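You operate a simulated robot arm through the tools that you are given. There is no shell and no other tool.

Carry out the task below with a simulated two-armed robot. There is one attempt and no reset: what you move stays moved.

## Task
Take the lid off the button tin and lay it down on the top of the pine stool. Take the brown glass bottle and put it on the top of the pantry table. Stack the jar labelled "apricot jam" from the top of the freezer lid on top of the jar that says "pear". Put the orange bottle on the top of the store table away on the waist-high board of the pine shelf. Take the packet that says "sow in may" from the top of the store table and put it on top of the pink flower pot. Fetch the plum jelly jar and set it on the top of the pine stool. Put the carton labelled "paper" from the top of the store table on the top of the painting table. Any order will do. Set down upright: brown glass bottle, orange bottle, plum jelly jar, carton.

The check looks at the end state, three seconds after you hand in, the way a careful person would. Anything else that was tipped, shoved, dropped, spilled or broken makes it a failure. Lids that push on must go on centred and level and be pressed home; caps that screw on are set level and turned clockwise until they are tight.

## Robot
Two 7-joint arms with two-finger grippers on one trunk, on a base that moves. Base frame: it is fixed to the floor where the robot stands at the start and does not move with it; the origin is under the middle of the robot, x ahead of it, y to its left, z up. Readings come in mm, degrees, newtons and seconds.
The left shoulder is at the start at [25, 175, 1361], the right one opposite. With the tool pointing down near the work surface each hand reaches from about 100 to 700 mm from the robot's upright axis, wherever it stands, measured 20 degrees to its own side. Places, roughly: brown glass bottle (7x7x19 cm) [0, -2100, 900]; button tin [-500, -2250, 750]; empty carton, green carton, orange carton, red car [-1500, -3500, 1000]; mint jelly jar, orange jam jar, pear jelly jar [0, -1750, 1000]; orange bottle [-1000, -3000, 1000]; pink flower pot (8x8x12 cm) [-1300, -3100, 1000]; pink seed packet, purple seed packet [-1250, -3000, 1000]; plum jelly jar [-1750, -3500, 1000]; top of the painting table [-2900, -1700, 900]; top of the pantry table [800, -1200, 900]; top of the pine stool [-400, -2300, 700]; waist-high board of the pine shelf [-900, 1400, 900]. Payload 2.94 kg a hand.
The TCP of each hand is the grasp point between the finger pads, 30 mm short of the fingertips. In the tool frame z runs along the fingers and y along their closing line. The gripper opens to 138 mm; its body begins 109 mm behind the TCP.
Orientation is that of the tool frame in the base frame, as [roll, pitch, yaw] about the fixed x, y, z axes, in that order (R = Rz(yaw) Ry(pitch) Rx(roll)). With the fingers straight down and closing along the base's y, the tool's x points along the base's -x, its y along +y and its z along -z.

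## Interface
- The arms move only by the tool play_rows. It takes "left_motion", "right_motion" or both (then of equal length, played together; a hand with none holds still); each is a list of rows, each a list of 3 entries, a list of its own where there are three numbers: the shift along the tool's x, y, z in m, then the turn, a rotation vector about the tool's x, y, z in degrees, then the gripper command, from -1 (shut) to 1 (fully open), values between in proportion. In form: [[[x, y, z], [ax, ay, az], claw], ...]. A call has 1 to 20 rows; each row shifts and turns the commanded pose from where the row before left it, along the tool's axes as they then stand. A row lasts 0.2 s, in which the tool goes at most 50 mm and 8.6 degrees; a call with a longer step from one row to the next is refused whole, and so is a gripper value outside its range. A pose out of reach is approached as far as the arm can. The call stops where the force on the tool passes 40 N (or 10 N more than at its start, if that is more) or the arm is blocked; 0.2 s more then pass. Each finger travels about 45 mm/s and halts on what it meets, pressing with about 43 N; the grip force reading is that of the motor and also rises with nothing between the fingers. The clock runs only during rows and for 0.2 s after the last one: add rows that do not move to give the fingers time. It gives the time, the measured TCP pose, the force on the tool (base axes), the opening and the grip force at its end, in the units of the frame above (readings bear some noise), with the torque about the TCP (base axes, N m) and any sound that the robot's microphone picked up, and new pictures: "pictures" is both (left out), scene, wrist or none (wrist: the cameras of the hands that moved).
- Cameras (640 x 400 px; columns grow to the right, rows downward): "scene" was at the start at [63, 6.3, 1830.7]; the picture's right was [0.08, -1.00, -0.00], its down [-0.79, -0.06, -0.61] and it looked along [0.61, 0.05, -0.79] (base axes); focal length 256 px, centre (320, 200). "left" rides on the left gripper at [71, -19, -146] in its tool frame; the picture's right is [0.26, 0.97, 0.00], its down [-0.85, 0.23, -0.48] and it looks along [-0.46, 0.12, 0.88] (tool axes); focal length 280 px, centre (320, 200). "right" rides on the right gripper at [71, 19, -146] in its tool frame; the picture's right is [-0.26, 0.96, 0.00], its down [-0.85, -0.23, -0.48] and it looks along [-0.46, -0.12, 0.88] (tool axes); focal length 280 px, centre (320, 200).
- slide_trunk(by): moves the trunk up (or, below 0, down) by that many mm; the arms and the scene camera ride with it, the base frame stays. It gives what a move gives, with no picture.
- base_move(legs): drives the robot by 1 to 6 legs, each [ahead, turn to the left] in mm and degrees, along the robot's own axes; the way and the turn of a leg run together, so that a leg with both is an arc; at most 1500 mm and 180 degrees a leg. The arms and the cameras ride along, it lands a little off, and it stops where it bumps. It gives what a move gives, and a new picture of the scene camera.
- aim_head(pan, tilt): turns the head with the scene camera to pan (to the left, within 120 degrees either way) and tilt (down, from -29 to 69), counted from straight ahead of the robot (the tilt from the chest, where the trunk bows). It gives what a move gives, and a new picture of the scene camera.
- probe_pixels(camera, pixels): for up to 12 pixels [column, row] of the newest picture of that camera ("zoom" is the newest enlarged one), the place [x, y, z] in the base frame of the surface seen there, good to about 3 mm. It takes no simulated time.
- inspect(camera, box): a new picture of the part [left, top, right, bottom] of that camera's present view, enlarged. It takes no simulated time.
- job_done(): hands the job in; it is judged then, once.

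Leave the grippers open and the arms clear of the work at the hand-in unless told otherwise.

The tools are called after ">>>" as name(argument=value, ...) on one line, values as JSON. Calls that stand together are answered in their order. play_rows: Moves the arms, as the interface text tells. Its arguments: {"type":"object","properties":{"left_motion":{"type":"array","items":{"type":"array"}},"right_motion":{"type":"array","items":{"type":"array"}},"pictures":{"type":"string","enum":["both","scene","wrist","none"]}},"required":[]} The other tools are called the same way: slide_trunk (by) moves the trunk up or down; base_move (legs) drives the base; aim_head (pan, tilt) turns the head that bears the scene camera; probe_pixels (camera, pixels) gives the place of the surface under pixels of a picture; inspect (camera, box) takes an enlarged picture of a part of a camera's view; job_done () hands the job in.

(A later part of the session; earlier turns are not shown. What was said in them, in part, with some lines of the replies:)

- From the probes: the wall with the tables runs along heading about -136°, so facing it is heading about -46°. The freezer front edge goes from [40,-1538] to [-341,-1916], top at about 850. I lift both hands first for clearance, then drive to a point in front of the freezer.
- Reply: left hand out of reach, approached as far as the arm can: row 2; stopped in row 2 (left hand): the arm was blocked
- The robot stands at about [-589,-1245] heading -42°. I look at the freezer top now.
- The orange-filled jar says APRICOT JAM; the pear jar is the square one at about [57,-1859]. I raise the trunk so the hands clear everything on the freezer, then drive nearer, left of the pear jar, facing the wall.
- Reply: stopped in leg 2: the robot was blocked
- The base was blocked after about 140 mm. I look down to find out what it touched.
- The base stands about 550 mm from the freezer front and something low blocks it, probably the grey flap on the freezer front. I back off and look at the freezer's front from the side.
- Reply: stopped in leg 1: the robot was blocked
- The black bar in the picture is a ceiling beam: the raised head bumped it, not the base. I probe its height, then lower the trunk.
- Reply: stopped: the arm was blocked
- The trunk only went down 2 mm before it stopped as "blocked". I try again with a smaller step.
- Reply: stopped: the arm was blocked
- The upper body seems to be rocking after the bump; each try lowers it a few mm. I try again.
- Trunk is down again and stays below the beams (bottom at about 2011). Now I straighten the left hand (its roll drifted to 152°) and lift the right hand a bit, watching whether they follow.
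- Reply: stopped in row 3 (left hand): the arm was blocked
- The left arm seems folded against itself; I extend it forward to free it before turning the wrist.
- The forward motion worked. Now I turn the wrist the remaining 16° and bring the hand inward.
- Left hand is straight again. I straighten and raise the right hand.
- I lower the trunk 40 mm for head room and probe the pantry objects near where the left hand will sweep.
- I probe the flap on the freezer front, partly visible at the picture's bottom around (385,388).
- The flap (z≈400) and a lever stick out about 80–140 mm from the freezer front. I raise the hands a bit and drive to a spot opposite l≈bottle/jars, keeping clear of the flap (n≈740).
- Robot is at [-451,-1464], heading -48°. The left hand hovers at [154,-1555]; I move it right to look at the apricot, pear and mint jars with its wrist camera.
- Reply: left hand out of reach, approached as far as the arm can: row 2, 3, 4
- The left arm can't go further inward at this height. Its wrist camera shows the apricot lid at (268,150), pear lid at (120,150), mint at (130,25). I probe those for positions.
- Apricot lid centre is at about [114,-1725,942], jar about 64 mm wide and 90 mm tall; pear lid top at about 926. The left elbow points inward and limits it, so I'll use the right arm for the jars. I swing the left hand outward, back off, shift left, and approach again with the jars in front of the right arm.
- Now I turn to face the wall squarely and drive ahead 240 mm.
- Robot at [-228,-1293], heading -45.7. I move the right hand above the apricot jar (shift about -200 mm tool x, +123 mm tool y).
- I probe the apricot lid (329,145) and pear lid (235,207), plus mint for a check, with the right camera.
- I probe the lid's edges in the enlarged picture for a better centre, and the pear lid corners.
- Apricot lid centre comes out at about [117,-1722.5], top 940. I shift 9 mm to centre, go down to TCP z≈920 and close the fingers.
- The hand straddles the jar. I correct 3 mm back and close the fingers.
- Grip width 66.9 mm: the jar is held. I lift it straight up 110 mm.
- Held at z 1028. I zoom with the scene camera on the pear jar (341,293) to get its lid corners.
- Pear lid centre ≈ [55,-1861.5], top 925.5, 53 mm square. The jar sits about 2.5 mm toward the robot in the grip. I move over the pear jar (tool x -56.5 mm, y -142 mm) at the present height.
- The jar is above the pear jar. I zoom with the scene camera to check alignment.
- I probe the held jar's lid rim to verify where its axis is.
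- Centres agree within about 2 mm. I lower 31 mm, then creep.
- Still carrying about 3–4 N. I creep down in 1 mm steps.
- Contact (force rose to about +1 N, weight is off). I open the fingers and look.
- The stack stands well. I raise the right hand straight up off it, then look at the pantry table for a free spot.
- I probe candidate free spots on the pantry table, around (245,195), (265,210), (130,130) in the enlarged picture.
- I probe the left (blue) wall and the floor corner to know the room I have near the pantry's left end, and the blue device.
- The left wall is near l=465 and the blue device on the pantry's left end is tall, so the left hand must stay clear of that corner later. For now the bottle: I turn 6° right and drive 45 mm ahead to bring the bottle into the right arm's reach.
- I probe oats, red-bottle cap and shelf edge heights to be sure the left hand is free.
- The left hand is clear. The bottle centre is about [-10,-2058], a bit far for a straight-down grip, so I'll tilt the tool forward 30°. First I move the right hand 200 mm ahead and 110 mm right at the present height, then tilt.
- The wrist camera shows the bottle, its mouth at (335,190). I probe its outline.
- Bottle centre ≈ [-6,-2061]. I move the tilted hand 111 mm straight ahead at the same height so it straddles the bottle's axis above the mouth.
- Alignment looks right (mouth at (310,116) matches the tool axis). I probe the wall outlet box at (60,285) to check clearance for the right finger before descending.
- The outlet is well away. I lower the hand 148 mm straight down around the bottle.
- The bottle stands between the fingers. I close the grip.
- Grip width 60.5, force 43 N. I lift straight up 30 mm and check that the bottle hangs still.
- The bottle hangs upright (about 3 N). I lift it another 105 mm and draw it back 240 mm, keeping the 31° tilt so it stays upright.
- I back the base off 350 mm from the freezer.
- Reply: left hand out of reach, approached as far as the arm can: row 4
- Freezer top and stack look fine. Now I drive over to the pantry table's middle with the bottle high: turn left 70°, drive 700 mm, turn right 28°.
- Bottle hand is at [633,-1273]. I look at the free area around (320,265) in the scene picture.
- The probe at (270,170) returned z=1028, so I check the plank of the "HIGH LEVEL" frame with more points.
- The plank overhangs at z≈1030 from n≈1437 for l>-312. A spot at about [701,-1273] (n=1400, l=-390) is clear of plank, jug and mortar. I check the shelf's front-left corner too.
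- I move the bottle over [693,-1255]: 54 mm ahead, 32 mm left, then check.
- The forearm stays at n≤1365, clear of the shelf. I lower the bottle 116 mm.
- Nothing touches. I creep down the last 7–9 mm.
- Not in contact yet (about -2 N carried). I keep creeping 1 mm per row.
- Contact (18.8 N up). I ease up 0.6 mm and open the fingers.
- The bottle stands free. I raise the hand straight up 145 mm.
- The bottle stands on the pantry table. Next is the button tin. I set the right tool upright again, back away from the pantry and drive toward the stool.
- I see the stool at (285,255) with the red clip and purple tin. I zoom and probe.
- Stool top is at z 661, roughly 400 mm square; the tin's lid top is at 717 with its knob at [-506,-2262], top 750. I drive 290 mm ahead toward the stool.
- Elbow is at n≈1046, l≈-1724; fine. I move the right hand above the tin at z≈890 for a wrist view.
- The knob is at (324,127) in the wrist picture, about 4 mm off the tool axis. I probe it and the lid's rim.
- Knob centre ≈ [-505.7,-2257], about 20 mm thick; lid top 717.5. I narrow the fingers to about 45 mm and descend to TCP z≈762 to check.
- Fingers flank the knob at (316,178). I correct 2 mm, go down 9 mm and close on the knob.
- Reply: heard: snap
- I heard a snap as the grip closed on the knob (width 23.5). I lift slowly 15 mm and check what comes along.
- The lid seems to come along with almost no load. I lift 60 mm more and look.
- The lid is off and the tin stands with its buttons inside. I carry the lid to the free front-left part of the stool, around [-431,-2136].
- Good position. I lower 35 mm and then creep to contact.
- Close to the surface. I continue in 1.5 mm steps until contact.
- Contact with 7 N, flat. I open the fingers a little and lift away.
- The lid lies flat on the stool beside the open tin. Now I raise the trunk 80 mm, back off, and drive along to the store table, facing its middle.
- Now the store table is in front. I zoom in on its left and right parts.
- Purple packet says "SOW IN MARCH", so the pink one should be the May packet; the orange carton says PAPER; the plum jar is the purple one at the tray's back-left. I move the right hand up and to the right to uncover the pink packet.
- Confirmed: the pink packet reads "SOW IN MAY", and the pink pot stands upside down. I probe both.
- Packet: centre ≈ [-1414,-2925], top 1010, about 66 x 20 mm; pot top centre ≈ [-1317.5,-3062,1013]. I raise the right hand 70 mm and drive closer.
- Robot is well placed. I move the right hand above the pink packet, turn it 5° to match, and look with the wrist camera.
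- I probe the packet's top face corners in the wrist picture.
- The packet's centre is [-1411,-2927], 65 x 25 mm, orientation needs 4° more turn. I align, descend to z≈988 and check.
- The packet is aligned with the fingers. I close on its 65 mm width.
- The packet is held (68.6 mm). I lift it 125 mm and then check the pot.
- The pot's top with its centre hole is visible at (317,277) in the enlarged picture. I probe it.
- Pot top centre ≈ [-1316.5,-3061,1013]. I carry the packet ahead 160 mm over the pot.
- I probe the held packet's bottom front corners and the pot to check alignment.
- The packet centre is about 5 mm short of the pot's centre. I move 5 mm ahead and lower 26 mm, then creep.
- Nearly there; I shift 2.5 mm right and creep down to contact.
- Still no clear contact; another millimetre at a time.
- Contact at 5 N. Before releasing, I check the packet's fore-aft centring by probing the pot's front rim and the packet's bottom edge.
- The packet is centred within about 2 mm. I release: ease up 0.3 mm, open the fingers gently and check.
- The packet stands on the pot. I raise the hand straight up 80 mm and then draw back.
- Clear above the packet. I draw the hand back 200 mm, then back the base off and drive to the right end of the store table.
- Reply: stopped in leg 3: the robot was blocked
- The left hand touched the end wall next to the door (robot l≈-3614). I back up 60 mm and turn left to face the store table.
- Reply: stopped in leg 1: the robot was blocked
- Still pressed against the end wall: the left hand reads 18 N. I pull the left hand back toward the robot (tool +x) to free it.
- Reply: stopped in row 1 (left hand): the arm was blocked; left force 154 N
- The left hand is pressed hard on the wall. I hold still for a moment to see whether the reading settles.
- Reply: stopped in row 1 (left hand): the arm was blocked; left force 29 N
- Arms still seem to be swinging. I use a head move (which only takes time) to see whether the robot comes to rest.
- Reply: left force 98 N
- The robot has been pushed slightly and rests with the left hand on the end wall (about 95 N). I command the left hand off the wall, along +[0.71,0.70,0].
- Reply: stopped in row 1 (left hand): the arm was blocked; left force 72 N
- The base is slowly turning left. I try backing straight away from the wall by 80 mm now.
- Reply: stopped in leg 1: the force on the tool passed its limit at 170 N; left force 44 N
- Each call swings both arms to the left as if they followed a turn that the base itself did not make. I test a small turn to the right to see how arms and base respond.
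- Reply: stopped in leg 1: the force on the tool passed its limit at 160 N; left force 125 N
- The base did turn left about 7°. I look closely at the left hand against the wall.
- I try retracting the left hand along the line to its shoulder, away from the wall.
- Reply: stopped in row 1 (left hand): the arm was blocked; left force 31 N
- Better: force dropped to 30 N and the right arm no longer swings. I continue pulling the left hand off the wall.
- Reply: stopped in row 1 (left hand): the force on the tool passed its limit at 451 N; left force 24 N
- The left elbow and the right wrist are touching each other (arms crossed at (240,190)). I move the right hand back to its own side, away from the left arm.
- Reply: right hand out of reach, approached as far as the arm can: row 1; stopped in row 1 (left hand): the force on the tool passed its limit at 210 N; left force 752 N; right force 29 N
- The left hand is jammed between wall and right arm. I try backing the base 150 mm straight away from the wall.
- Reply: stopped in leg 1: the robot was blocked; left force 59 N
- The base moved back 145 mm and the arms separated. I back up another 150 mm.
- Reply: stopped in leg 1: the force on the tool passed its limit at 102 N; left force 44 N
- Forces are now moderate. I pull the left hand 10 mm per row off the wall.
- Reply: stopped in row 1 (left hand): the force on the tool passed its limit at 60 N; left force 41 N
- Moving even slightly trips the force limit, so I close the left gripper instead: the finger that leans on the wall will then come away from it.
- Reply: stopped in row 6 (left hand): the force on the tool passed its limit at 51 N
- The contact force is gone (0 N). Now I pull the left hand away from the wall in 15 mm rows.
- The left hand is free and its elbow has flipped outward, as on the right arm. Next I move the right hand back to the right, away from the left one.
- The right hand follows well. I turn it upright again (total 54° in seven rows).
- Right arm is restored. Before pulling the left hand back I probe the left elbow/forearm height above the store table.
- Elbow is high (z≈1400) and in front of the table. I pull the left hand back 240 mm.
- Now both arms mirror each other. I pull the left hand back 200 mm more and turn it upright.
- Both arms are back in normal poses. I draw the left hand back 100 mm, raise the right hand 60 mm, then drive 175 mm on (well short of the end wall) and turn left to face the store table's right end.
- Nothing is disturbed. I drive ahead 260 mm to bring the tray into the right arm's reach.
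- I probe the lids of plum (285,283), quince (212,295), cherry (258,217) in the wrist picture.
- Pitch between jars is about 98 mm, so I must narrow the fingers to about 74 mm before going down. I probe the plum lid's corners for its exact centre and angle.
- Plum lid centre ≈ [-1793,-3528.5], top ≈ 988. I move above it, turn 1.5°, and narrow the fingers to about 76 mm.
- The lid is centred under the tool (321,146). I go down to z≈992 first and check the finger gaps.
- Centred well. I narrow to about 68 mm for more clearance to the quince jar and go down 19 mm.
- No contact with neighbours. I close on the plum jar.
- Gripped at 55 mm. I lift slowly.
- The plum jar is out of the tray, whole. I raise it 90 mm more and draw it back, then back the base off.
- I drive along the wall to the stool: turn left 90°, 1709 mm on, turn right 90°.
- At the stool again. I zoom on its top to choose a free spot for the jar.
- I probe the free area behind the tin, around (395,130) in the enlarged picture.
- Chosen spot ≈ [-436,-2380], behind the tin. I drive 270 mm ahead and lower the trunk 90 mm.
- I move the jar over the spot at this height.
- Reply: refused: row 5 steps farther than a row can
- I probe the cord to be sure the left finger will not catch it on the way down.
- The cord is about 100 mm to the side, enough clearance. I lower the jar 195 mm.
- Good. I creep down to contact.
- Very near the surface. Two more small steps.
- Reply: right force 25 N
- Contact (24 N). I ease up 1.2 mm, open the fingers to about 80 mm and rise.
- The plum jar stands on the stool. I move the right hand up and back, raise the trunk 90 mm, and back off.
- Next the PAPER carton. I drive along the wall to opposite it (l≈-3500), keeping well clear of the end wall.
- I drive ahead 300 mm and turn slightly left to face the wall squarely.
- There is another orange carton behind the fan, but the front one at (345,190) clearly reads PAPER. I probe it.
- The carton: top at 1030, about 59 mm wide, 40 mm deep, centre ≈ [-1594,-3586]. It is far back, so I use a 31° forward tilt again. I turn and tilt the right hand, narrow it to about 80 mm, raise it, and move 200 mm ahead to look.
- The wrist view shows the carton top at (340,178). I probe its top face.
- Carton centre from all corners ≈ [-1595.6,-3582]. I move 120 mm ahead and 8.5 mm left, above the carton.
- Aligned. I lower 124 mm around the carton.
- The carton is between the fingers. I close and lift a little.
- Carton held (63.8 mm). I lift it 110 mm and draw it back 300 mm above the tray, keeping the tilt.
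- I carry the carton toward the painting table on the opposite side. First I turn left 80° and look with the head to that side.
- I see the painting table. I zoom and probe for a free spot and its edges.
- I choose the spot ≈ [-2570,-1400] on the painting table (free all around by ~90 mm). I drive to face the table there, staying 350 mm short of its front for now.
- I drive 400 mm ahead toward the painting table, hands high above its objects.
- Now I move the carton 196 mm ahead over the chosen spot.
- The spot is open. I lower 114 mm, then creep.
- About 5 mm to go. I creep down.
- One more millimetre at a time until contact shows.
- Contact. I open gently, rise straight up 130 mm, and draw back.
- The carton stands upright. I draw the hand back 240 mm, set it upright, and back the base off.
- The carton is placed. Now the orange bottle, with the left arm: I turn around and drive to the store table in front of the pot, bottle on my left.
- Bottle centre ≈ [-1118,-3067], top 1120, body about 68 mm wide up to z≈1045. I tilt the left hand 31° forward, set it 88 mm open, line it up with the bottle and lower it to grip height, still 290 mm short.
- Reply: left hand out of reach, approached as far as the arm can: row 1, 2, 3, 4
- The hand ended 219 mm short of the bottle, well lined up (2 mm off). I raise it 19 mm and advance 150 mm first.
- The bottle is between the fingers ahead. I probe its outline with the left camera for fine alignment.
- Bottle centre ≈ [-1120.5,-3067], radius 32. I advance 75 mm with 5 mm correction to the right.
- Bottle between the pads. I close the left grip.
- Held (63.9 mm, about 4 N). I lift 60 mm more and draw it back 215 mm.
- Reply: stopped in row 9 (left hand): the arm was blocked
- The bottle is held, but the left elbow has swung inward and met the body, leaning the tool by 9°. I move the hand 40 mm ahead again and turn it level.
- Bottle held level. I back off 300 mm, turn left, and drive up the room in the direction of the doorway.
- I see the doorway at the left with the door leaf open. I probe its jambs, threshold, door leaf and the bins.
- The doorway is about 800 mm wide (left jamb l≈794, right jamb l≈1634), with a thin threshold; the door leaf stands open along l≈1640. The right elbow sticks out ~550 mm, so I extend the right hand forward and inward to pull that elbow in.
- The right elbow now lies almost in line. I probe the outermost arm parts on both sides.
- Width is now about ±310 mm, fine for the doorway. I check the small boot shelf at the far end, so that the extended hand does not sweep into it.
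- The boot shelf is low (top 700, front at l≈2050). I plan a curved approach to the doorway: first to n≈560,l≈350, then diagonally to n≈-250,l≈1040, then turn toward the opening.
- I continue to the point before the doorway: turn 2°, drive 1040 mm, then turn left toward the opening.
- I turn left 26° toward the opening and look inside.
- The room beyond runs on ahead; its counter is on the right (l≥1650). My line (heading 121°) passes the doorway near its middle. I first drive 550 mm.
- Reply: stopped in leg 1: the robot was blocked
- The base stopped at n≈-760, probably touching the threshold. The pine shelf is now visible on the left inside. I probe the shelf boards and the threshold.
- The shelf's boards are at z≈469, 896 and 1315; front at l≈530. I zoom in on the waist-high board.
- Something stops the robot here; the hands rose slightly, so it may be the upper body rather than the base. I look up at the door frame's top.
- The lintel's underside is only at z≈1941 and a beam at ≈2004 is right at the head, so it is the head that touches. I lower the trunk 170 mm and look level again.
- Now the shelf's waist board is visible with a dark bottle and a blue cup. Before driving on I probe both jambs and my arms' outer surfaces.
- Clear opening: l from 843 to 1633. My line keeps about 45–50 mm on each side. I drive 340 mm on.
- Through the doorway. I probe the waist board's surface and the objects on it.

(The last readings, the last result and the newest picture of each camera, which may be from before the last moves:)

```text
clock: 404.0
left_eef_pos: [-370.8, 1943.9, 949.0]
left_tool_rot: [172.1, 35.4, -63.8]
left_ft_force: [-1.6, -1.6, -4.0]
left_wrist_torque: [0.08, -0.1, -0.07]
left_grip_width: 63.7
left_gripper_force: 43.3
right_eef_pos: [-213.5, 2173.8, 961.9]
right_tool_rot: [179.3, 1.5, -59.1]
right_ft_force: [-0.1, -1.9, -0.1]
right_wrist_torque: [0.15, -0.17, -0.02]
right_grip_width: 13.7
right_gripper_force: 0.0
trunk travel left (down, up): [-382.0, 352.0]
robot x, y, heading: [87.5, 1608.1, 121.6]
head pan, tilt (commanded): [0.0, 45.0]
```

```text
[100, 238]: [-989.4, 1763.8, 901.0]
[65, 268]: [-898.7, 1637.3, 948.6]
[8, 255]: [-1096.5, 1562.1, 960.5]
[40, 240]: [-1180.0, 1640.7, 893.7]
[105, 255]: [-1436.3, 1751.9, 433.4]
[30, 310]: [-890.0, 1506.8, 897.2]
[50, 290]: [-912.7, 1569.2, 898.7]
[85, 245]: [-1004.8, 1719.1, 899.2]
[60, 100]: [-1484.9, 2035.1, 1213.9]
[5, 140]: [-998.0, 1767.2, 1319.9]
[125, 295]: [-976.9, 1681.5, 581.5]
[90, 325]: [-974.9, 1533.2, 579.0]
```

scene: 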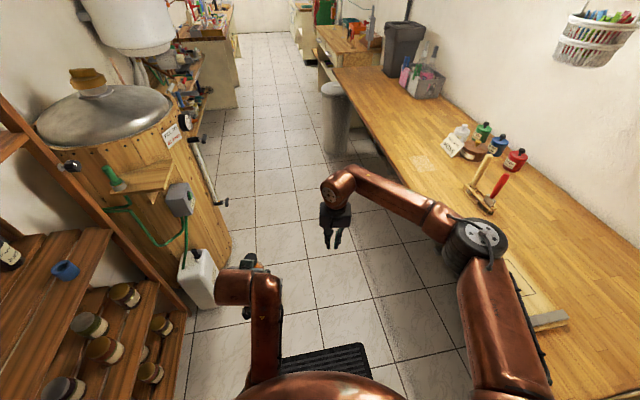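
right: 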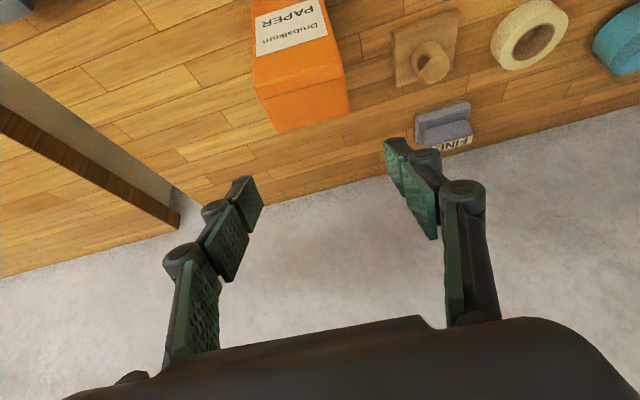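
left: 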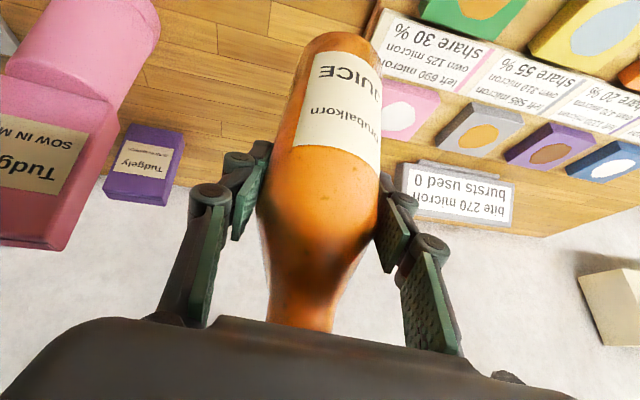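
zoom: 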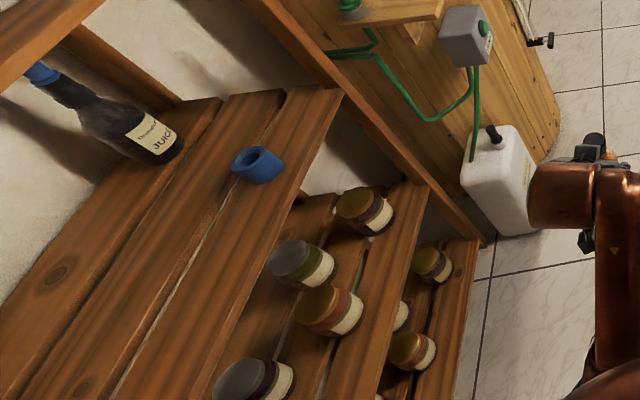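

The waist board is at z≈899 with a blue cup (n≈-1800) and a dark bottle (n≈-1880) at its far end; the nearer part looks free. I probe the barrel and its fittings to plan the turn.

>>> probe_pixels(camera="scene", pixels=[[180, 195], [112, 178], [165, 185], [170, 110], [220, 200], [205, 280], [190, 90], [160, 130], [230, 240], [60, 130], [345, 110], [530, 325]])

```text
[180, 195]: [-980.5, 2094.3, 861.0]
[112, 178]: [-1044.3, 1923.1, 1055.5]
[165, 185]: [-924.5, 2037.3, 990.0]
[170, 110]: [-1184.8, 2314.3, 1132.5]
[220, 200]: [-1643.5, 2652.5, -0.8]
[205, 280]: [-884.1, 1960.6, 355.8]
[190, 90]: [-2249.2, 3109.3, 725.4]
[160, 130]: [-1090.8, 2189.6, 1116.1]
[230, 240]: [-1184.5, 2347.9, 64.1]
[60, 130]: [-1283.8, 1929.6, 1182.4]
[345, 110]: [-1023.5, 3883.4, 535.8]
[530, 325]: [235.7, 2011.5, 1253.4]
```

The barrel with fittings occupies l<780 beyond n≈-2080, so I will turn early and approach the shelf obliquely. I drive 330 mm on along the present heading, then turn left 45° and look at the shelf.

>>> base_move(legs=[[330, 0], [0, 40]])

>>> aim_head(pan=40, tilt=40)

```text
clock: 408.1
left_eef_pos: [-658.9, 1865.5, 948.7]
left_tool_rot: [171.5, 35.3, -24.2]
left_ft_force: [0.1, -0.2, -4.8]
left_wrist_torque: [0.04, -0.03, -0.01]
left_grip_width: 64.0
left_gripper_force: 42.9
right_eef_pos: [-685.1, 2145.9, 960.4]
right_tool_rot: [179.3, 1.6, -19.4]
right_ft_force: [-0.4, -0.7, 0.8]
right_wrist_torque: [0.04, 0.01, -0.03]
right_grip_width: 13.9
right_gripper_force: 0.0
trunk travel left (down, up): [-382.0, 352.0]
robot x, y, heading: [-89.0, 1899.4, 161.6]
head pan, tilt (commanded): [0.0, 45.0]
```

scene: 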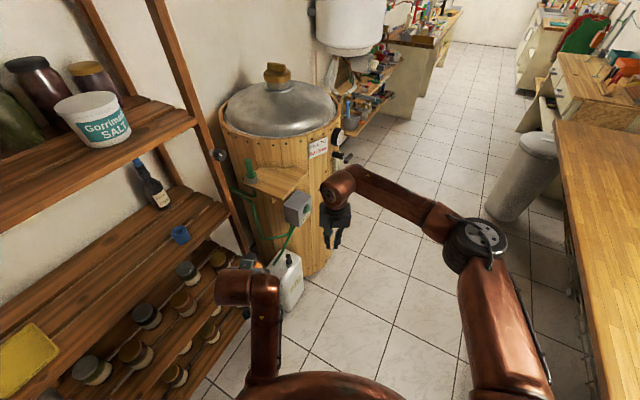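

```text
clock: 409.1
left_eef_pos: [-659.5, 1865.3, 949.2]
left_tool_rot: [171.4, 35.2, -24.5]
left_ft_force: [0.4, -0.8, -4.0]
left_wrist_torque: [0.01, -0.02, -0.01]
left_grip_width: 63.9
left_gripper_force: 43.1
right_eef_pos: [-684.6, 2143.7, 960.0]
right_tool_rot: [179.2, 1.5, -19.3]
right_ft_force: [-0.7, -0.4, 0.6]
right_wrist_torque: [0.03, 0.03, 0.0]
right_grip_width: 13.9
right_gripper_force: 0.0
trunk travel left (down, up): [-382.0, 352.0]
robot x, y, heading: [-90.3, 1902.5, 161.2]
head pan, tilt (commanded): [40.0, 40.0]
```

scene: 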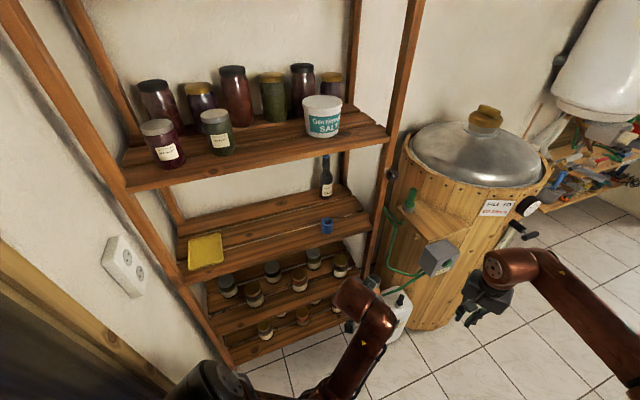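

An excellent view: the waist board holds a yellow sponge at its left (205,250), a blue cup (327,226) and a dark bottle (326,178); the middle is free. I probe it.

>>> probe_pixels(camera="scene", pixels=[[270, 245], [290, 240], [270, 225], [188, 278], [368, 222], [225, 250], [318, 228], [178, 238], [326, 195], [250, 262], [125, 185], [388, 138]])

>>> inspect(camera="scene", box=[160, 140, 400, 300])

```text
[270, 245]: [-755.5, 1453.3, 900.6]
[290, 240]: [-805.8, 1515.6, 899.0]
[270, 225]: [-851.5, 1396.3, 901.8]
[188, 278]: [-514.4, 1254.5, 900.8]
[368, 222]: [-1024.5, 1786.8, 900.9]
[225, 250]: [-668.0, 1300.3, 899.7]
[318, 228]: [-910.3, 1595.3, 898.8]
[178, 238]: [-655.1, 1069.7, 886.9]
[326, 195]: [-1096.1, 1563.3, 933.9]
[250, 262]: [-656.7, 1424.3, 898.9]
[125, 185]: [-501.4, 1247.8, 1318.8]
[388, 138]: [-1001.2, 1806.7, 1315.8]
```

```text
2.50 times, centred on (280, 220) of scene
```

zoom: 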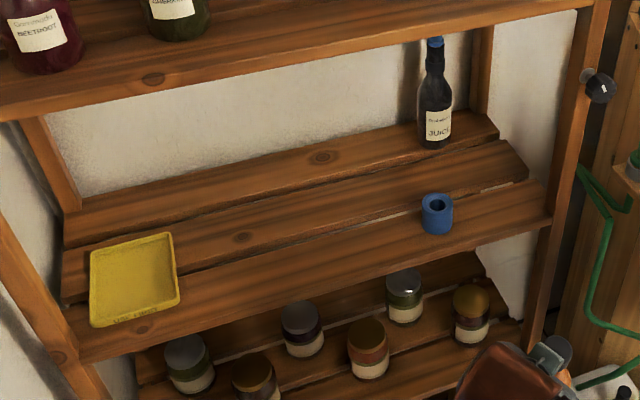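

The front edge is at l≈515–540 and the free middle is around [-798,1444]. I retract the right hand out of the way, raise the trunk 95 mm, then turn left 36° and drive 100 mm closer.

>>> play_rows(right_motion=[[[0.038, -0.0169, 0], [0, 0, 0], -0.8], [[0.038, -0.0169, 0], [0, 0, 0], -0.8], [[0.038, -0.0169, 0], [0, 0, 0], -0.8], [[0.038, -0.0169, 0], [0, 0, 0], -0.8], [[0.038, -0.0169, 0], [0, 0, 0], -0.8], [[0.038, -0.0169, 0], [0, 0, 0], -0.8], [[0.038, -0.0169, 0], [0, 0, 0], -0.8], [[0, 0, 0], [0, 0, 0], -0.8]], pictures="none")

>>> slide_trunk(by=95)

>>> base_move(legs=[[0, 35.7]])

```text
clock: 410.9
left_eef_pos: [-659.5, 1865.4, 948.1]
left_tool_rot: [171.3, 35.3, -24.4]
left_ft_force: [-0.2, -0.7, -4.9]
left_wrist_torque: [0.01, -0.02, 0.03]
left_grip_width: 64.1
left_gripper_force: 42.9
right_eef_pos: [-391.5, 2168.2, 949.0]
right_tool_rot: [179.1, 1.4, -19.4]
right_ft_force: [-0.4, 0.6, 0.4]
right_wrist_torque: [-0.01, -0.03, 0.01]
right_grip_width: 13.8
right_gripper_force: 0.1
trunk travel left (down, up): [-382.0, 352.0]
robot x, y, heading: [-90.5, 1901.0, 161.6]
head pan, tilt (commanded): [40.0, 40.0]
```

```text
clock: 412.2
left_eef_pos: [-669.2, 1841.6, 1044.9]
left_tool_rot: [167.2, 35.3, -25.7]
left_ft_force: [0.0, 0.0, -4.5]
left_wrist_torque: [-0.01, -0.01, -0.01]
left_grip_width: 63.6
left_gripper_force: 43.4
right_eef_pos: [-394.2, 2168.6, 1046.6]
right_tool_rot: [179.3, 1.4, -19.2]
right_ft_force: [0.3, -0.5, -0.2]
right_wrist_torque: [0.02, -0.01, 0.03]
right_grip_width: 14.2
right_gripper_force: 0.1
trunk travel left (down, up): [-477.0, 257.0]
robot x, y, heading: [-90.3, 1900.4, 161.3]
head pan, tilt (commanded): [40.0, 40.0]
```

```text
clock: 414.4
left_eef_pos: [-521.2, 1506.8, 1047.3]
left_tool_rot: [167.2, 35.5, 11.2]
left_ft_force: [-0.1, -0.6, -4.2]
left_wrist_torque: [-0.02, 0.0, 0.0]
left_grip_width: 64.1
left_gripper_force: 42.6
right_eef_pos: [-495.7, 1932.9, 1045.9]
right_tool_rot: [179.2, 1.5, 17.5]
right_ft_force: [0.5, -0.1, -0.1]
right_wrist_torque: [-0.03, 0.04, 0.02]
right_grip_width: 13.9
right_gripper_force: 0.1
trunk travel left (down, up): [-477.0, 257.0]
robot x, y, heading: [-91.8, 1898.1, -161.5]
head pan, tilt (commanded): [40.0, 40.0]
```

scene: 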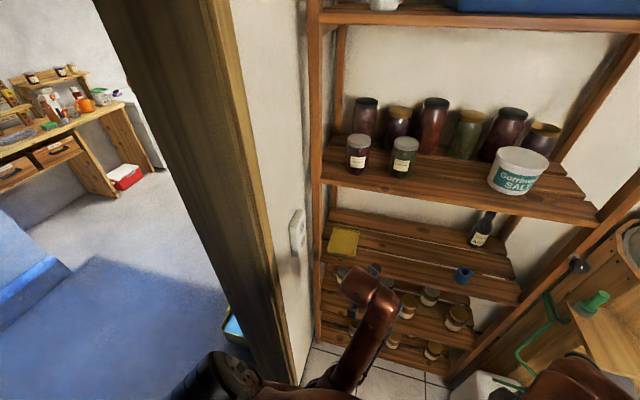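

The turn put me facing the shelf obliquely (heading -161.5°). The left tool has rolled to 167°. I move it 40 mm ahead and turn it level again.

>>> play_rows(left_motion=[[[-0.0171, 0, 0.0103], [0, 0, 0], -1], [[-0.0171, 0, 0.0103], [3, 1, 0], -1], [[0, 0, 0], [5, 1.7, 0], -1], [[0, 0, 0], [5, 1.7, 0], -1], [[0, 0, 0], [0, 0, 0], -1]], pictures="both")

```text
clock: 415.6
left_eef_pos: [-552.6, 1473.8, 1054.4]
left_tool_rot: [177.8, 31.4, 11.3]
left_ft_force: [0.0, -0.6, -4.5]
left_wrist_torque: [0.04, 0.0, 0.0]
left_grip_width: 64.0
left_gripper_force: 43.1
right_eef_pos: [-494.2, 1932.6, 1045.2]
right_tool_rot: [179.2, 1.6, 17.4]
right_ft_force: [0.4, 0.3, 0.1]
right_wrist_torque: [0.02, 0.02, -0.01]
right_grip_width: 13.9
right_gripper_force: 0.1
trunk travel left (down, up): [-477.0, 257.0]
robot x, y, heading: [-88.8, 1902.4, -161.6]
head pan, tilt (commanded): [40.0, 40.0]
```

scene: 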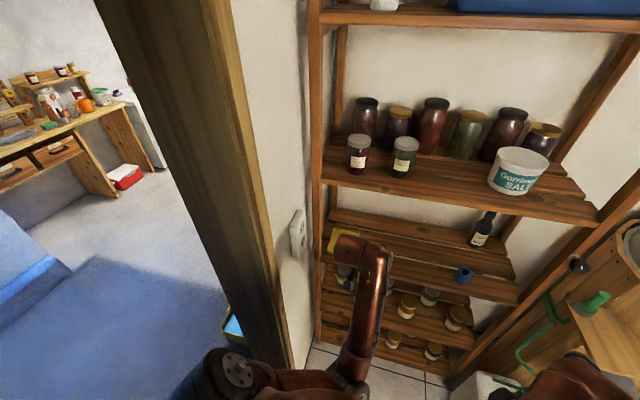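
left: 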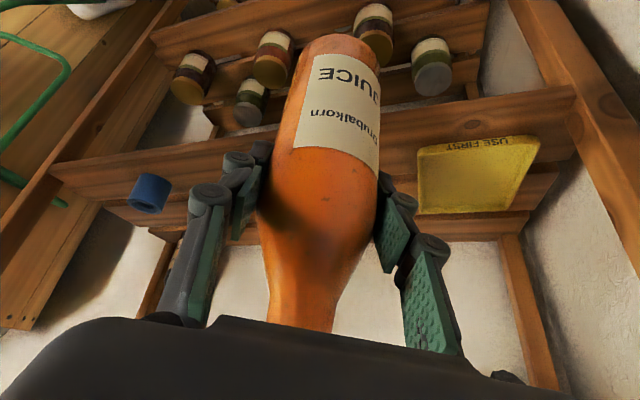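

Level within 2°. I drive 100 mm closer and look again.

>>> base_move(legs=[[100, 0]])

```text
clock: 416.7
left_eef_pos: [-649.4, 1445.5, 1056.3]
left_tool_rot: [178.1, 31.5, 11.5]
left_ft_force: [-0.3, 0.1, -3.8]
left_wrist_torque: [0.0, -0.01, 0.0]
left_grip_width: 64.5
left_gripper_force: 43.1
right_eef_pos: [-587.5, 1905.2, 1044.9]
right_tool_rot: [179.2, 1.5, 17.2]
right_ft_force: [-0.8, -0.2, -0.3]
right_wrist_torque: [0.03, -0.03, 0.01]
right_grip_width: 13.8
right_gripper_force: 0.0
trunk travel left (down, up): [-477.0, 257.0]
robot x, y, heading: [-184.3, 1864.2, -161.9]
head pan, tilt (commanded): [40.0, 40.0]
```

scene: 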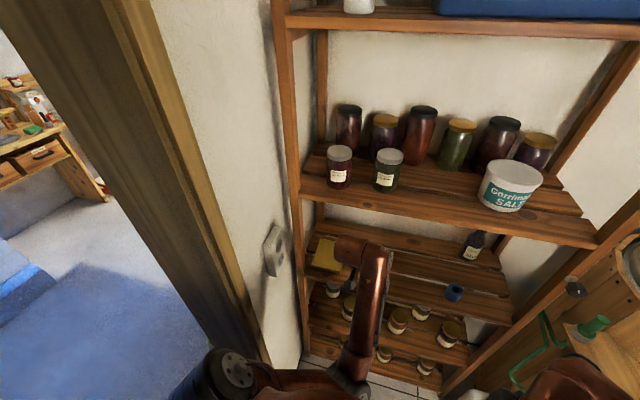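

The bottle is at the shelf's front edge. I level the last 2°, lower 26 mm (bottle base then ~14 mm above the board), and move half of the way in.

>>> play_rows(left_motion=[[[0, 0, 0], [1.9, -0.5, 0], -1], [[0.0067, 0, 0.0112], [0, 0, 0], -1], [[0.0067, 0, 0.0111], [0, 0, 0], -1], [[-0.0266, -0.0064, 0.016], [0, 0, 0], -1], [[-0.0266, -0.0064, 0.016], [0, 0, 0], -1], [[0, 0, 0], [0, 0, 0], -1]], pictures="both")

```text
clock: 418.1
left_eef_pos: [-714.8, 1445.5, 1029.6]
left_tool_rot: [-180.0, 31.9, 11.5]
left_ft_force: [-0.1, -0.6, -5.3]
left_wrist_torque: [-0.01, -0.01, -0.02]
left_grip_width: 63.9
left_gripper_force: 43.2
right_eef_pos: [-587.4, 1904.4, 1043.5]
right_tool_rot: [179.1, 1.5, 17.4]
right_ft_force: [0.2, -0.2, -0.3]
right_wrist_torque: [0.03, 0.02, -0.02]
right_grip_width: 13.5
right_gripper_force: 0.0
trunk travel left (down, up): [-477.0, 257.0]
robot x, y, heading: [-184.7, 1873.9, -162.0]
head pan, tilt (commanded): [40.0, 40.0]
```

scene: 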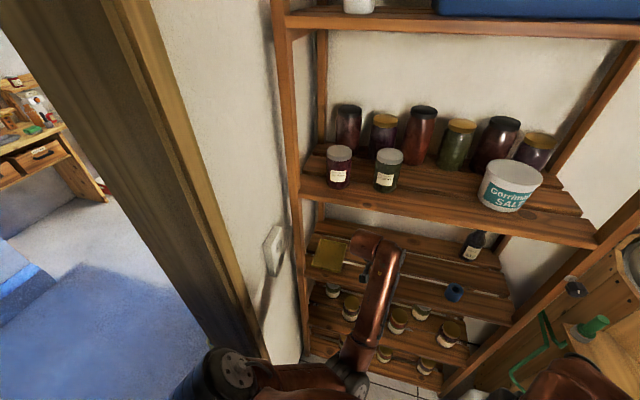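
left: 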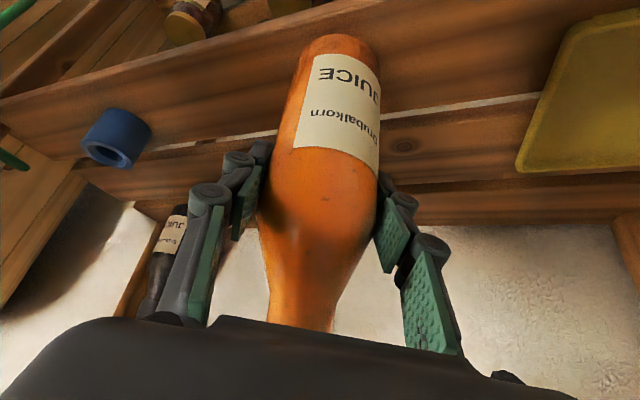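

I check the clearance between the wrist and the upper board.

>>> inspect(camera="scene", box=[300, 170, 470, 310])

>>> probe_pixels(camera="scene", pixels=[[365, 240], [380, 250], [400, 245], [355, 262], [365, 215], [400, 222], [365, 205], [400, 212], [345, 245], [450, 265], [395, 270]])

```text
2.86 times, centred on (385, 240) of scene
```

zoom: 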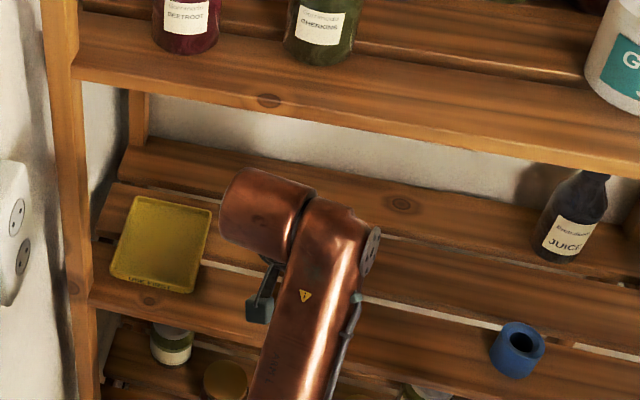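

```text
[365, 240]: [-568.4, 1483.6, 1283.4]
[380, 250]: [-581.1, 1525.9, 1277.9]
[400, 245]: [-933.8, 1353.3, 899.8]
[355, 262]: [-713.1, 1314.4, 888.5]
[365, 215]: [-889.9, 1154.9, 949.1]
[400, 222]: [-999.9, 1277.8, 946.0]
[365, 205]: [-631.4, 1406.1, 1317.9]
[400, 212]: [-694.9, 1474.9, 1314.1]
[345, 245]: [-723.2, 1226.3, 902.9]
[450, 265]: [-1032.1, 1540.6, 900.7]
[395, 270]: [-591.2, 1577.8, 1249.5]
```

The wrist top (1283) stays below the upper board (underside ≈1295), which starts at l≈535. I move the remaining 59 mm in.

>>> play_rows(left_motion=[[[-0.0167, -0.0042, 0.0104], [0, 0, 0], -1], [[-0.0167, -0.0042, 0.0104], [0, 0, 0], -1], [[-0.0167, -0.0042, 0.0104], [0, 0, 0], -1], [[0, 0, 0], [0, 0, 0], -1]], pictures="both")

>>> inspect(camera="scene", box=[300, 170, 470, 310])

```text
clock: 419.1
left_eef_pos: [-771.1, 1445.6, 1028.2]
left_tool_rot: [-180.0, 32.2, 11.5]
left_ft_force: [0.1, -0.4, -4.1]
left_wrist_torque: [-0.05, -0.01, -0.05]
left_grip_width: 64.1
left_gripper_force: 43.0
right_eef_pos: [-587.9, 1904.7, 1043.8]
right_tool_rot: [179.3, 1.4, 17.3]
right_ft_force: [-0.2, 0.1, 0.2]
right_wrist_torque: [-0.02, 0.02, 0.02]
right_grip_width: 13.8
right_gripper_force: 0.1
trunk travel left (down, up): [-477.0, 257.0]
robot x, y, heading: [-189.3, 1869.5, -162.0]
head pan, tilt (commanded): [40.0, 40.0]
```

scene: 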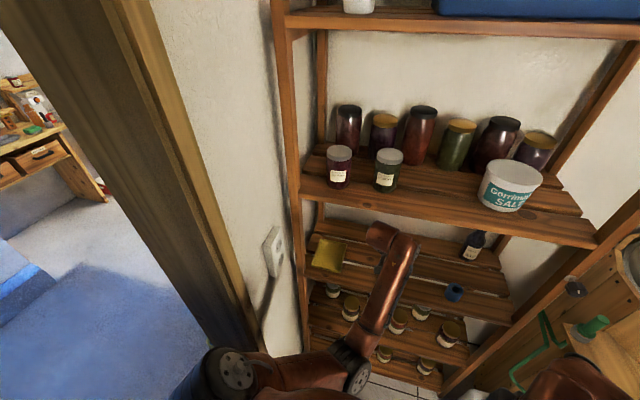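
left: 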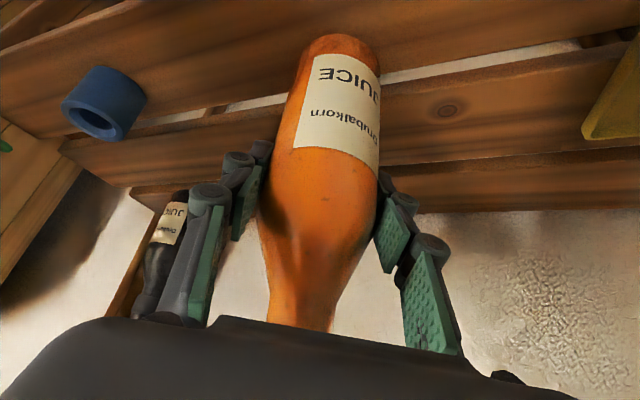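

```text
2.86 times, centred on (385, 240) of scene
```

zoom: 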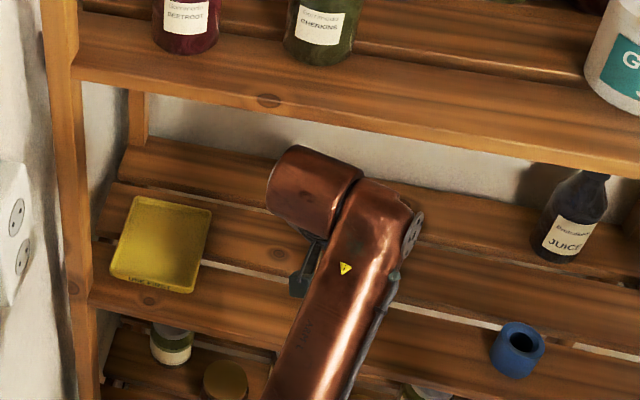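

The bottle is over the front slat, between sponge and cup. I level 1° and lower it, creeping to contact.

>>> play_rows(left_motion=[[[0, 0, 0], [0, 1.2, 0], -1], [[0.0026, 0, 0.0043], [0, 0, 0], -1], [[0.001, 0, 0.0017], [0, 0, 0], -1], [[0.001, 0, 0.0017], [0, 0, 0], -1], [[0, 0, 0], [0, 0, 0], -1]], pictures="none")

>>> play_rows(left_motion=[[[0.00052, 0, 0.00086], [0, 0, 0], -1], [[0.00052, 0, 0.00086], [0, 0, 0], -1], [[0, 0, 0], [0, 0, 0], -1]], pictures="none")

```text
clock: 420.3
left_eef_pos: [-774.5, 1446.6, 1019.9]
left_tool_rot: [180.0, 30.9, 11.4]
left_ft_force: [0.1, 0.0, -3.6]
left_wrist_torque: [-0.02, 0.01, 0.01]
left_grip_width: 63.9
left_gripper_force: 42.9
right_eef_pos: [-588.2, 1904.3, 1043.9]
right_tool_rot: [179.1, 1.4, 17.2]
right_ft_force: [-0.8, -0.2, -0.3]
right_wrist_torque: [-0.01, -0.01, -0.03]
right_grip_width: 14.0
right_gripper_force: 0.0
trunk travel left (down, up): [-477.0, 257.0]
robot x, y, heading: [-184.2, 1868.8, -162.1]
head pan, tilt (commanded): [40.0, 40.0]
```

```text
clock: 421.1
left_eef_pos: [-774.4, 1446.5, 1017.0]
left_tool_rot: [-180.0, 30.9, 11.5]
left_ft_force: [0.1, 0.7, -4.8]
left_wrist_torque: [-0.03, -0.02, -0.02]
left_grip_width: 64.1
left_gripper_force: 43.5
right_eef_pos: [-588.2, 1904.7, 1043.9]
right_tool_rot: [179.2, 1.5, 17.1]
right_ft_force: [-0.2, 0.3, -0.4]
right_wrist_torque: [0.0, 0.0, 0.0]
right_grip_width: 13.7
right_gripper_force: 0.0
trunk travel left (down, up): [-477.0, 257.0]
robot x, y, heading: [-184.7, 1870.1, -161.9]
head pan, tilt (commanded): [40.0, 40.0]
```

>>> play_rows(left_motion=[[[0.00052, 0, 0.00086], [0, 0, 0], -1], [[0, 0, 0], [0, 0, 0], -1]], pictures="none")

>>> play_rows(left_motion=[[[0.00052, 0, 0.00086], [0, 0, 0], -1], [[0, 0, 0], [0, 0, 0], -1]], pictures="none")

>>> play_rows(left_motion=[[[0.00052, 0, 0.00086], [0, 0, 0], -1], [[0, 0, 0], [0, 0, 0], -1]], pictures="none")

```text
clock: 421.7
left_eef_pos: [-775.1, 1447.1, 1016.0]
left_tool_rot: [-180.0, 30.9, 11.5]
left_ft_force: [0.0, 0.2, -3.9]
left_wrist_torque: [-0.01, 0.01, 0.02]
left_grip_width: 64.1
left_gripper_force: 42.6
right_eef_pos: [-588.4, 1904.8, 1043.3]
right_tool_rot: [179.3, 1.4, 17.2]
right_ft_force: [0.4, -0.3, -1.2]
right_wrist_torque: [0.0, 0.01, -0.01]
right_grip_width: 14.0
right_gripper_force: 0.1
trunk travel left (down, up): [-477.0, 257.0]
robot x, y, heading: [-182.9, 1870.3, -161.9]
head pan, tilt (commanded): [40.0, 40.0]
```

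```text
clock: 422.3
left_eef_pos: [-774.7, 1447.8, 1016.2]
left_tool_rot: [-180.0, 30.8, 11.5]
left_ft_force: [-0.1, -0.1, -4.6]
left_wrist_torque: [0.0, 0.04, -0.02]
left_grip_width: 63.8
left_gripper_force: 43.2
right_eef_pos: [-587.8, 1904.8, 1043.5]
right_tool_rot: [179.2, 1.3, 17.2]
right_ft_force: [1.1, 0.2, -0.7]
right_wrist_torque: [-0.01, 0.01, 0.0]
right_grip_width: 13.7
right_gripper_force: 0.1
trunk travel left (down, up): [-477.0, 257.0]
robot x, y, heading: [-183.2, 1872.4, -161.9]
head pan, tilt (commanded): [40.0, 40.0]
```

```text
clock: 422.9
left_eef_pos: [-776.2, 1447.8, 1015.2]
left_tool_rot: [179.9, 31.0, 11.5]
left_ft_force: [0.2, 0.1, -4.3]
left_wrist_torque: [-0.01, 0.01, 0.03]
left_grip_width: 64.0
left_gripper_force: 42.5
right_eef_pos: [-587.8, 1905.1, 1044.2]
right_tool_rot: [179.2, 1.4, 17.1]
right_ft_force: [-0.5, 0.1, 0.5]
right_wrist_torque: [-0.01, 0.0, -0.03]
right_grip_width: 13.8
right_gripper_force: 0.0
trunk travel left (down, up): [-477.0, 257.0]
robot x, y, heading: [-187.4, 1868.6, -162.1]
head pan, tilt (commanded): [40.0, 40.0]
```

Not yet; I continue 1 mm at a time.

>>> play_rows(left_motion=[[[0.00052, 0, 0.00086], [0, 0, 0], -1], [[0, 0, 0], [0, 0, 0], -1]], pictures="none")

>>> play_rows(left_motion=[[[0.00052, 0, 0.00086], [0, 0, 0], -1], [[0, 0, 0], [0, 0, 0], -1]], pictures="none")

>>> play_rows(left_motion=[[[0.00052, 0, 0.00086], [0, 0, 0], -1], [[0, 0, 0], [0, 0, 0], -1]], pictures="none")

```text
clock: 423.5
left_eef_pos: [-775.2, 1448.6, 1014.7]
left_tool_rot: [180.0, 31.1, 11.6]
left_ft_force: [-0.3, 0.8, -1.7]
left_wrist_torque: [-0.08, -0.02, 0.01]
left_grip_width: 63.8
left_gripper_force: 43.1
right_eef_pos: [-589.2, 1905.5, 1043.7]
right_tool_rot: [179.2, 1.4, 17.2]
right_ft_force: [-0.3, 0.8, 1.1]
right_wrist_torque: [0.03, 0.0, -0.03]
right_grip_width: 13.6
right_gripper_force: 0.1
trunk travel left (down, up): [-477.0, 257.0]
robot x, y, heading: [-185.5, 1870.2, -161.9]
head pan, tilt (commanded): [40.0, 40.0]
```

```text
clock: 424.1
left_eef_pos: [-774.1, 1448.3, 1015.2]
left_tool_rot: [179.9, 30.9, 11.6]
left_ft_force: [1.5, 1.7, 4.1]
left_wrist_torque: [0.03, -0.24, 0.07]
left_grip_width: 63.9
left_gripper_force: 42.7
right_eef_pos: [-587.4, 1906.2, 1043.6]
right_tool_rot: [179.1, 1.5, 17.2]
right_ft_force: [0.5, 0.2, 0.5]
right_wrist_torque: [-0.02, 0.01, -0.03]
right_grip_width: 13.9
right_gripper_force: 0.0
trunk travel left (down, up): [-477.0, 257.0]
robot x, y, heading: [-182.4, 1871.1, -162.3]
head pan, tilt (commanded): [40.0, 40.0]
```

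```text
clock: 424.7
left_eef_pos: [-773.8, 1447.6, 1015.5]
left_tool_rot: [180.0, 31.2, 11.5]
left_ft_force: [0.1, 3.3, 10.4]
left_wrist_torque: [-0.04, -0.32, 0.04]
left_grip_width: 63.8
left_gripper_force: 43.4
right_eef_pos: [-588.1, 1906.0, 1044.7]
right_tool_rot: [179.2, 1.5, 17.2]
right_ft_force: [0.3, 0.2, -0.6]
right_wrist_torque: [0.02, 0.03, -0.02]
right_grip_width: 13.9
right_gripper_force: 0.1
trunk travel left (down, up): [-477.0, 257.0]
robot x, y, heading: [-183.8, 1871.8, -161.9]
head pan, tilt (commanded): [40.0, 40.0]
```

Contact. I ease up 0.8 mm, open the fingers and check.

>>> play_rows(left_motion=[[[-0.0004, 0, -0.0007], [0, 0, 0], -1], [[0, 0, 0], [0, 0, 0], -0.05], [[0, 0, 0], [0, 0, 0], 0.05], [[0, 0, 0], [0, 0, 0], 0.15], [[0, 0, 0], [0, 0, 0], 0.25], [[0, 0, 0], [0, 0, 0], 0.3], [[0, 0, 0], [0, 0, 0], 0.3]], pictures="both")

```text
clock: 426.3
left_eef_pos: [-772.6, 1447.2, 1014.7]
left_tool_rot: [179.9, 30.9, 11.5]
left_ft_force: [0.2, -0.9, -0.7]
left_wrist_torque: [0.0, -0.01, -0.04]
left_grip_width: 89.9
left_gripper_force: 0.2
right_eef_pos: [-588.4, 1903.2, 1043.6]
right_tool_rot: [179.2, 1.5, 17.2]
right_ft_force: [-0.1, -0.1, 0.3]
right_wrist_torque: [-0.01, 0.0, 0.0]
right_grip_width: 13.6
right_gripper_force: 0.0
trunk travel left (down, up): [-477.0, 257.0]
robot x, y, heading: [-185.6, 1869.5, -162.1]
head pan, tilt (commanded): [40.0, 40.0]
```

scene: 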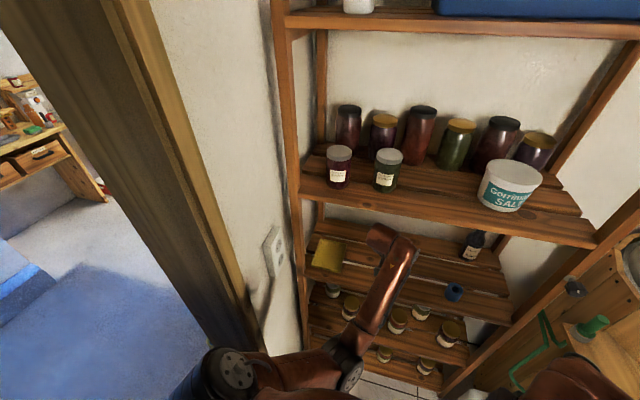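
left: 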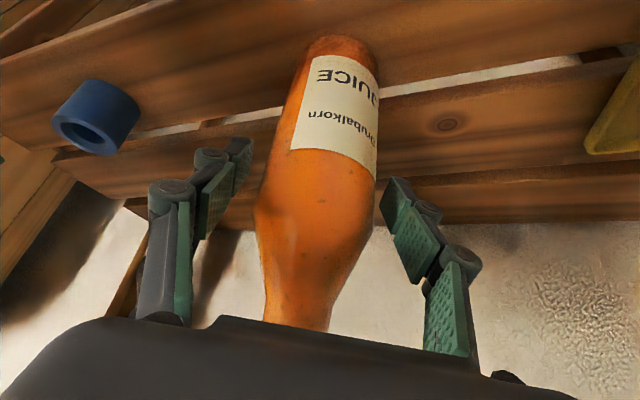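

The orange bottle stands on the waist board. I draw the hand straight back 130 mm, then back the base 100 mm.

>>> play_rows(left_motion=[[[0.0171, 0, -0.0103], [0, 0, 0], 0.35], [[0.0257, 0, -0.0155], [0, 0, 0], 0.35], [[0.0343, 0, -0.0206], [0, 0, 0], 0.35], [[0.0343, 0, -0.0206], [0, 0, 0], 0.35], [[0, 0, 0], [0, 0, 0], 0.35]], pictures="both")

```text
clock: 427.5
left_eef_pos: [-647.6, 1473.1, 1011.0]
left_tool_rot: [179.9, 31.0, 11.5]
left_ft_force: [-0.6, -0.4, -0.1]
left_wrist_torque: [0.02, -0.02, 0.0]
left_grip_width: 93.0
left_gripper_force: 0.1
right_eef_pos: [-588.5, 1904.5, 1042.7]
right_tool_rot: [179.2, 1.4, 17.2]
right_ft_force: [-0.7, -0.4, -0.2]
right_wrist_torque: [-0.01, 0.0, -0.04]
right_grip_width: 13.8
right_gripper_force: 0.1
trunk travel left (down, up): [-477.0, 257.0]
robot x, y, heading: [-185.9, 1869.2, -162.1]
head pan, tilt (commanded): [40.0, 40.0]
```

scene: 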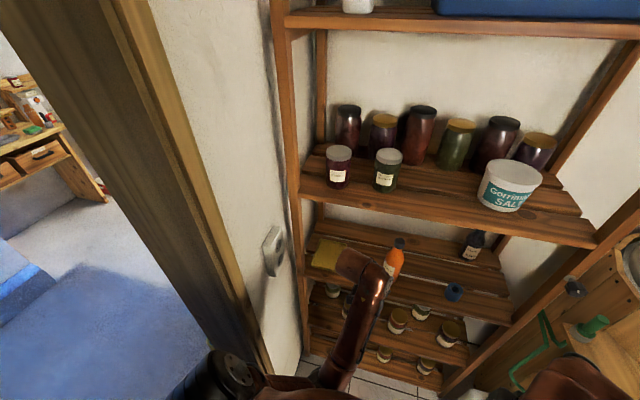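
left: 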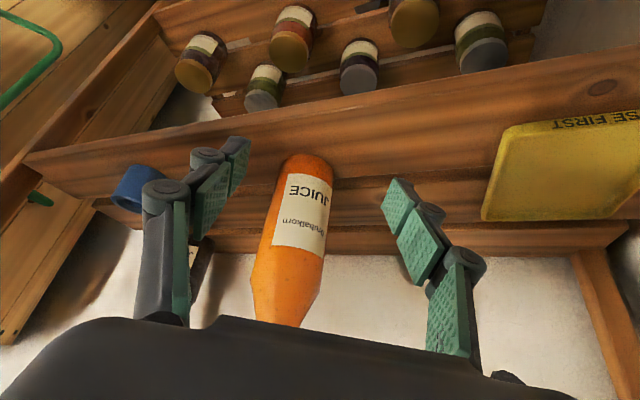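

All pieces are placed. I back the base 100 mm, open both grippers and take a last look at the shelf.

>>> base_move(legs=[[-95, 0]])

>>> play_rows(left_motion=[[[0, 0, 0], [0, 0, 0], 0.7], [[0, 0, 0], [0, 0, 0], 1], [[0, 0, 0], [0, 0, 0], 1], [[0, 0, 0], [0, 0, 0], 1], [[0, 0, 0], [0, 0, 0], 1]], right_motion=[[[0, 0, 0], [0, 0, 0], 0], [[0, 0, 0], [0, 0, 0], 0.5], [[0, 0, 0], [0, 0, 0], 1], [[0, 0, 0], [0, 0, 0], 1], [[0, 0, 0], [0, 0, 0], 1]], pictures="scene")

>>> inspect(camera="scene", box=[290, 170, 480, 310])

```text
clock: 428.6
left_eef_pos: [-556.3, 1504.9, 1014.9]
left_tool_rot: [179.8, 31.0, 11.5]
left_ft_force: [1.2, 1.2, 0.2]
left_wrist_torque: [-0.04, 0.06, 0.01]
left_grip_width: 93.4
left_gripper_force: 0.1
right_eef_pos: [-495.4, 1935.4, 1044.7]
right_tool_rot: [179.2, 1.6, 17.2]
right_ft_force: [0.9, 0.5, 1.1]
right_wrist_torque: [-0.05, 0.11, -0.01]
right_grip_width: 13.7
right_gripper_force: 0.2
trunk travel left (down, up): [-477.0, 257.0]
robot x, y, heading: [-93.8, 1893.3, -161.7]
head pan, tilt (commanded): [40.0, 40.0]
```

scene: 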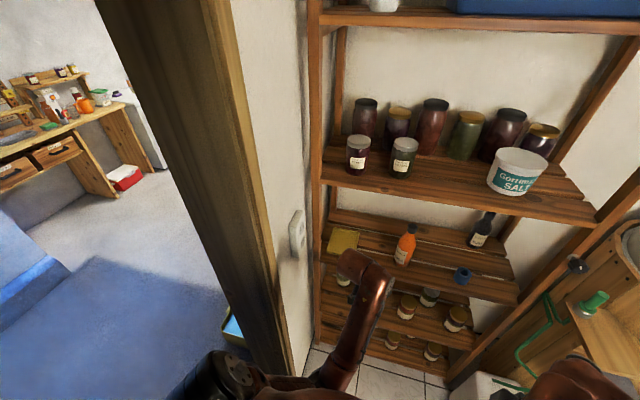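

```text
clock: 429.8
left_eef_pos: [-559.1, 1502.4, 1009.4]
left_tool_rot: [-180.0, 30.9, 11.4]
left_ft_force: [0.6, -1.0, -0.1]
left_wrist_torque: [0.0, 0.01, -0.01]
left_grip_width: 137.7
left_gripper_force: 0.2
right_eef_pos: [-499.5, 1933.5, 1042.3]
right_tool_rot: [179.2, 1.3, 17.0]
right_ft_force: [0.8, -0.1, 0.4]
right_wrist_torque: [-0.03, -0.05, -0.01]
right_grip_width: 118.2
right_gripper_force: 0.0
trunk travel left (down, up): [-477.0, 257.0]
robot x, y, heading: [-94.5, 1894.2, -161.6]
head pan, tilt (commanded): [40.0, 40.0]
```

scene: 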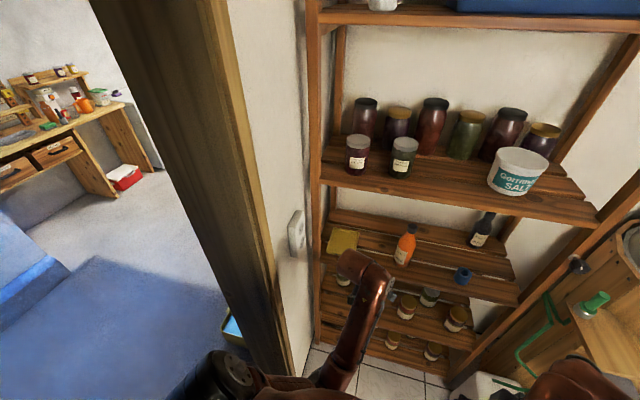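

```text
2.86 times, centred on (385, 240) of scene
```

zoom: 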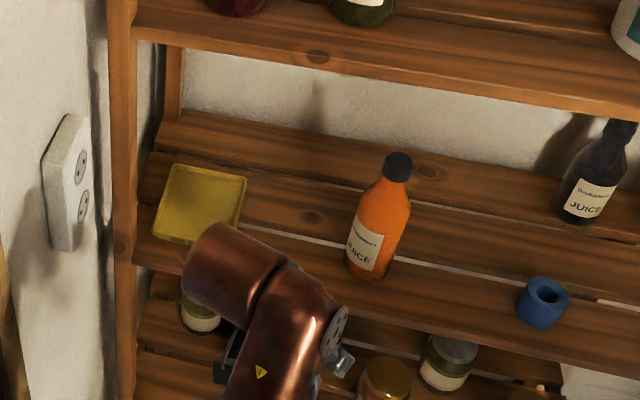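

The orange bottle stands upright. From here I can glimpse the pantry through the doorway; I zoom in for a last check of it.

>>> inspect(camera="scene", box=[0, 50, 170, 200])

```text
2.67 times, centred on (85, 125) of scene
```

zoom: 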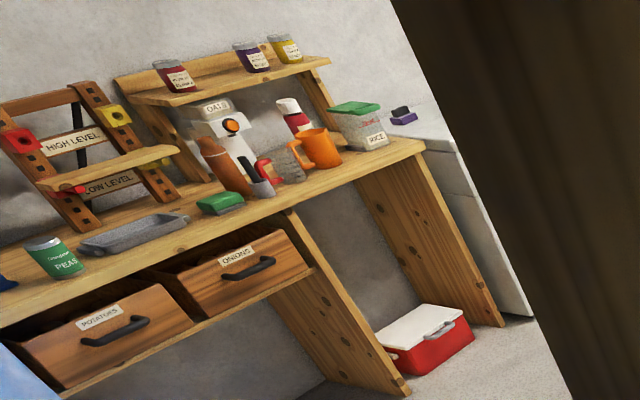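

Everything is in place: bottle on the pantry table, jars stacked, lid and plum jar on the stool, packet on the pot, carton on the painting table, orange bottle on the shelf; arms are clear and grippers open. I hand in.

>>> job_done()

```text
The job is handed in.
```

I finished all seven parts of the task and handed the job in; the verdict hasn't come back. I saw each item standing or lying where you wanted it after I let go, though I didn't go round to check every one again before handing in.

- **Button tin:** the lid is off and lies flat at the front of the pine stool, next to the open tin.
- **Brown glass bottle:** it stands upright on the pantry table. I saw it there again just before handing in.
- **Apricot jam jar:** it is stacked on the pear jar, centred to about 2 mm.
- **"Sow in May" packet:** the pink packet stands on the pink pot, which was already upside down. I set the packet upright rather than flat.
- **Plum jelly jar:** it stands upright on the stool, behind the tin.
- **"Paper" carton:** it stands upright on the painting table. I took the orange carton whose label I could read; there is another orange box behind the fan, which I left alone.
- **Orange bottle:** it stands upright in the middle of the waist-high board.

**Bumps:**
- The head touched a ceiling beam early on, and the frame above the doorway near the end.
- Near the green door the left hand jammed against the end wall with high forces, briefly over 700 N. The two arms also pressed on each other before I freed them.

I looked over the store table after the jam and saw nothing moved. I saw no damage to the wall, but I didn't inspect the spot closely.

The robot is in the far room, clear of the shelf, with both grippers open.
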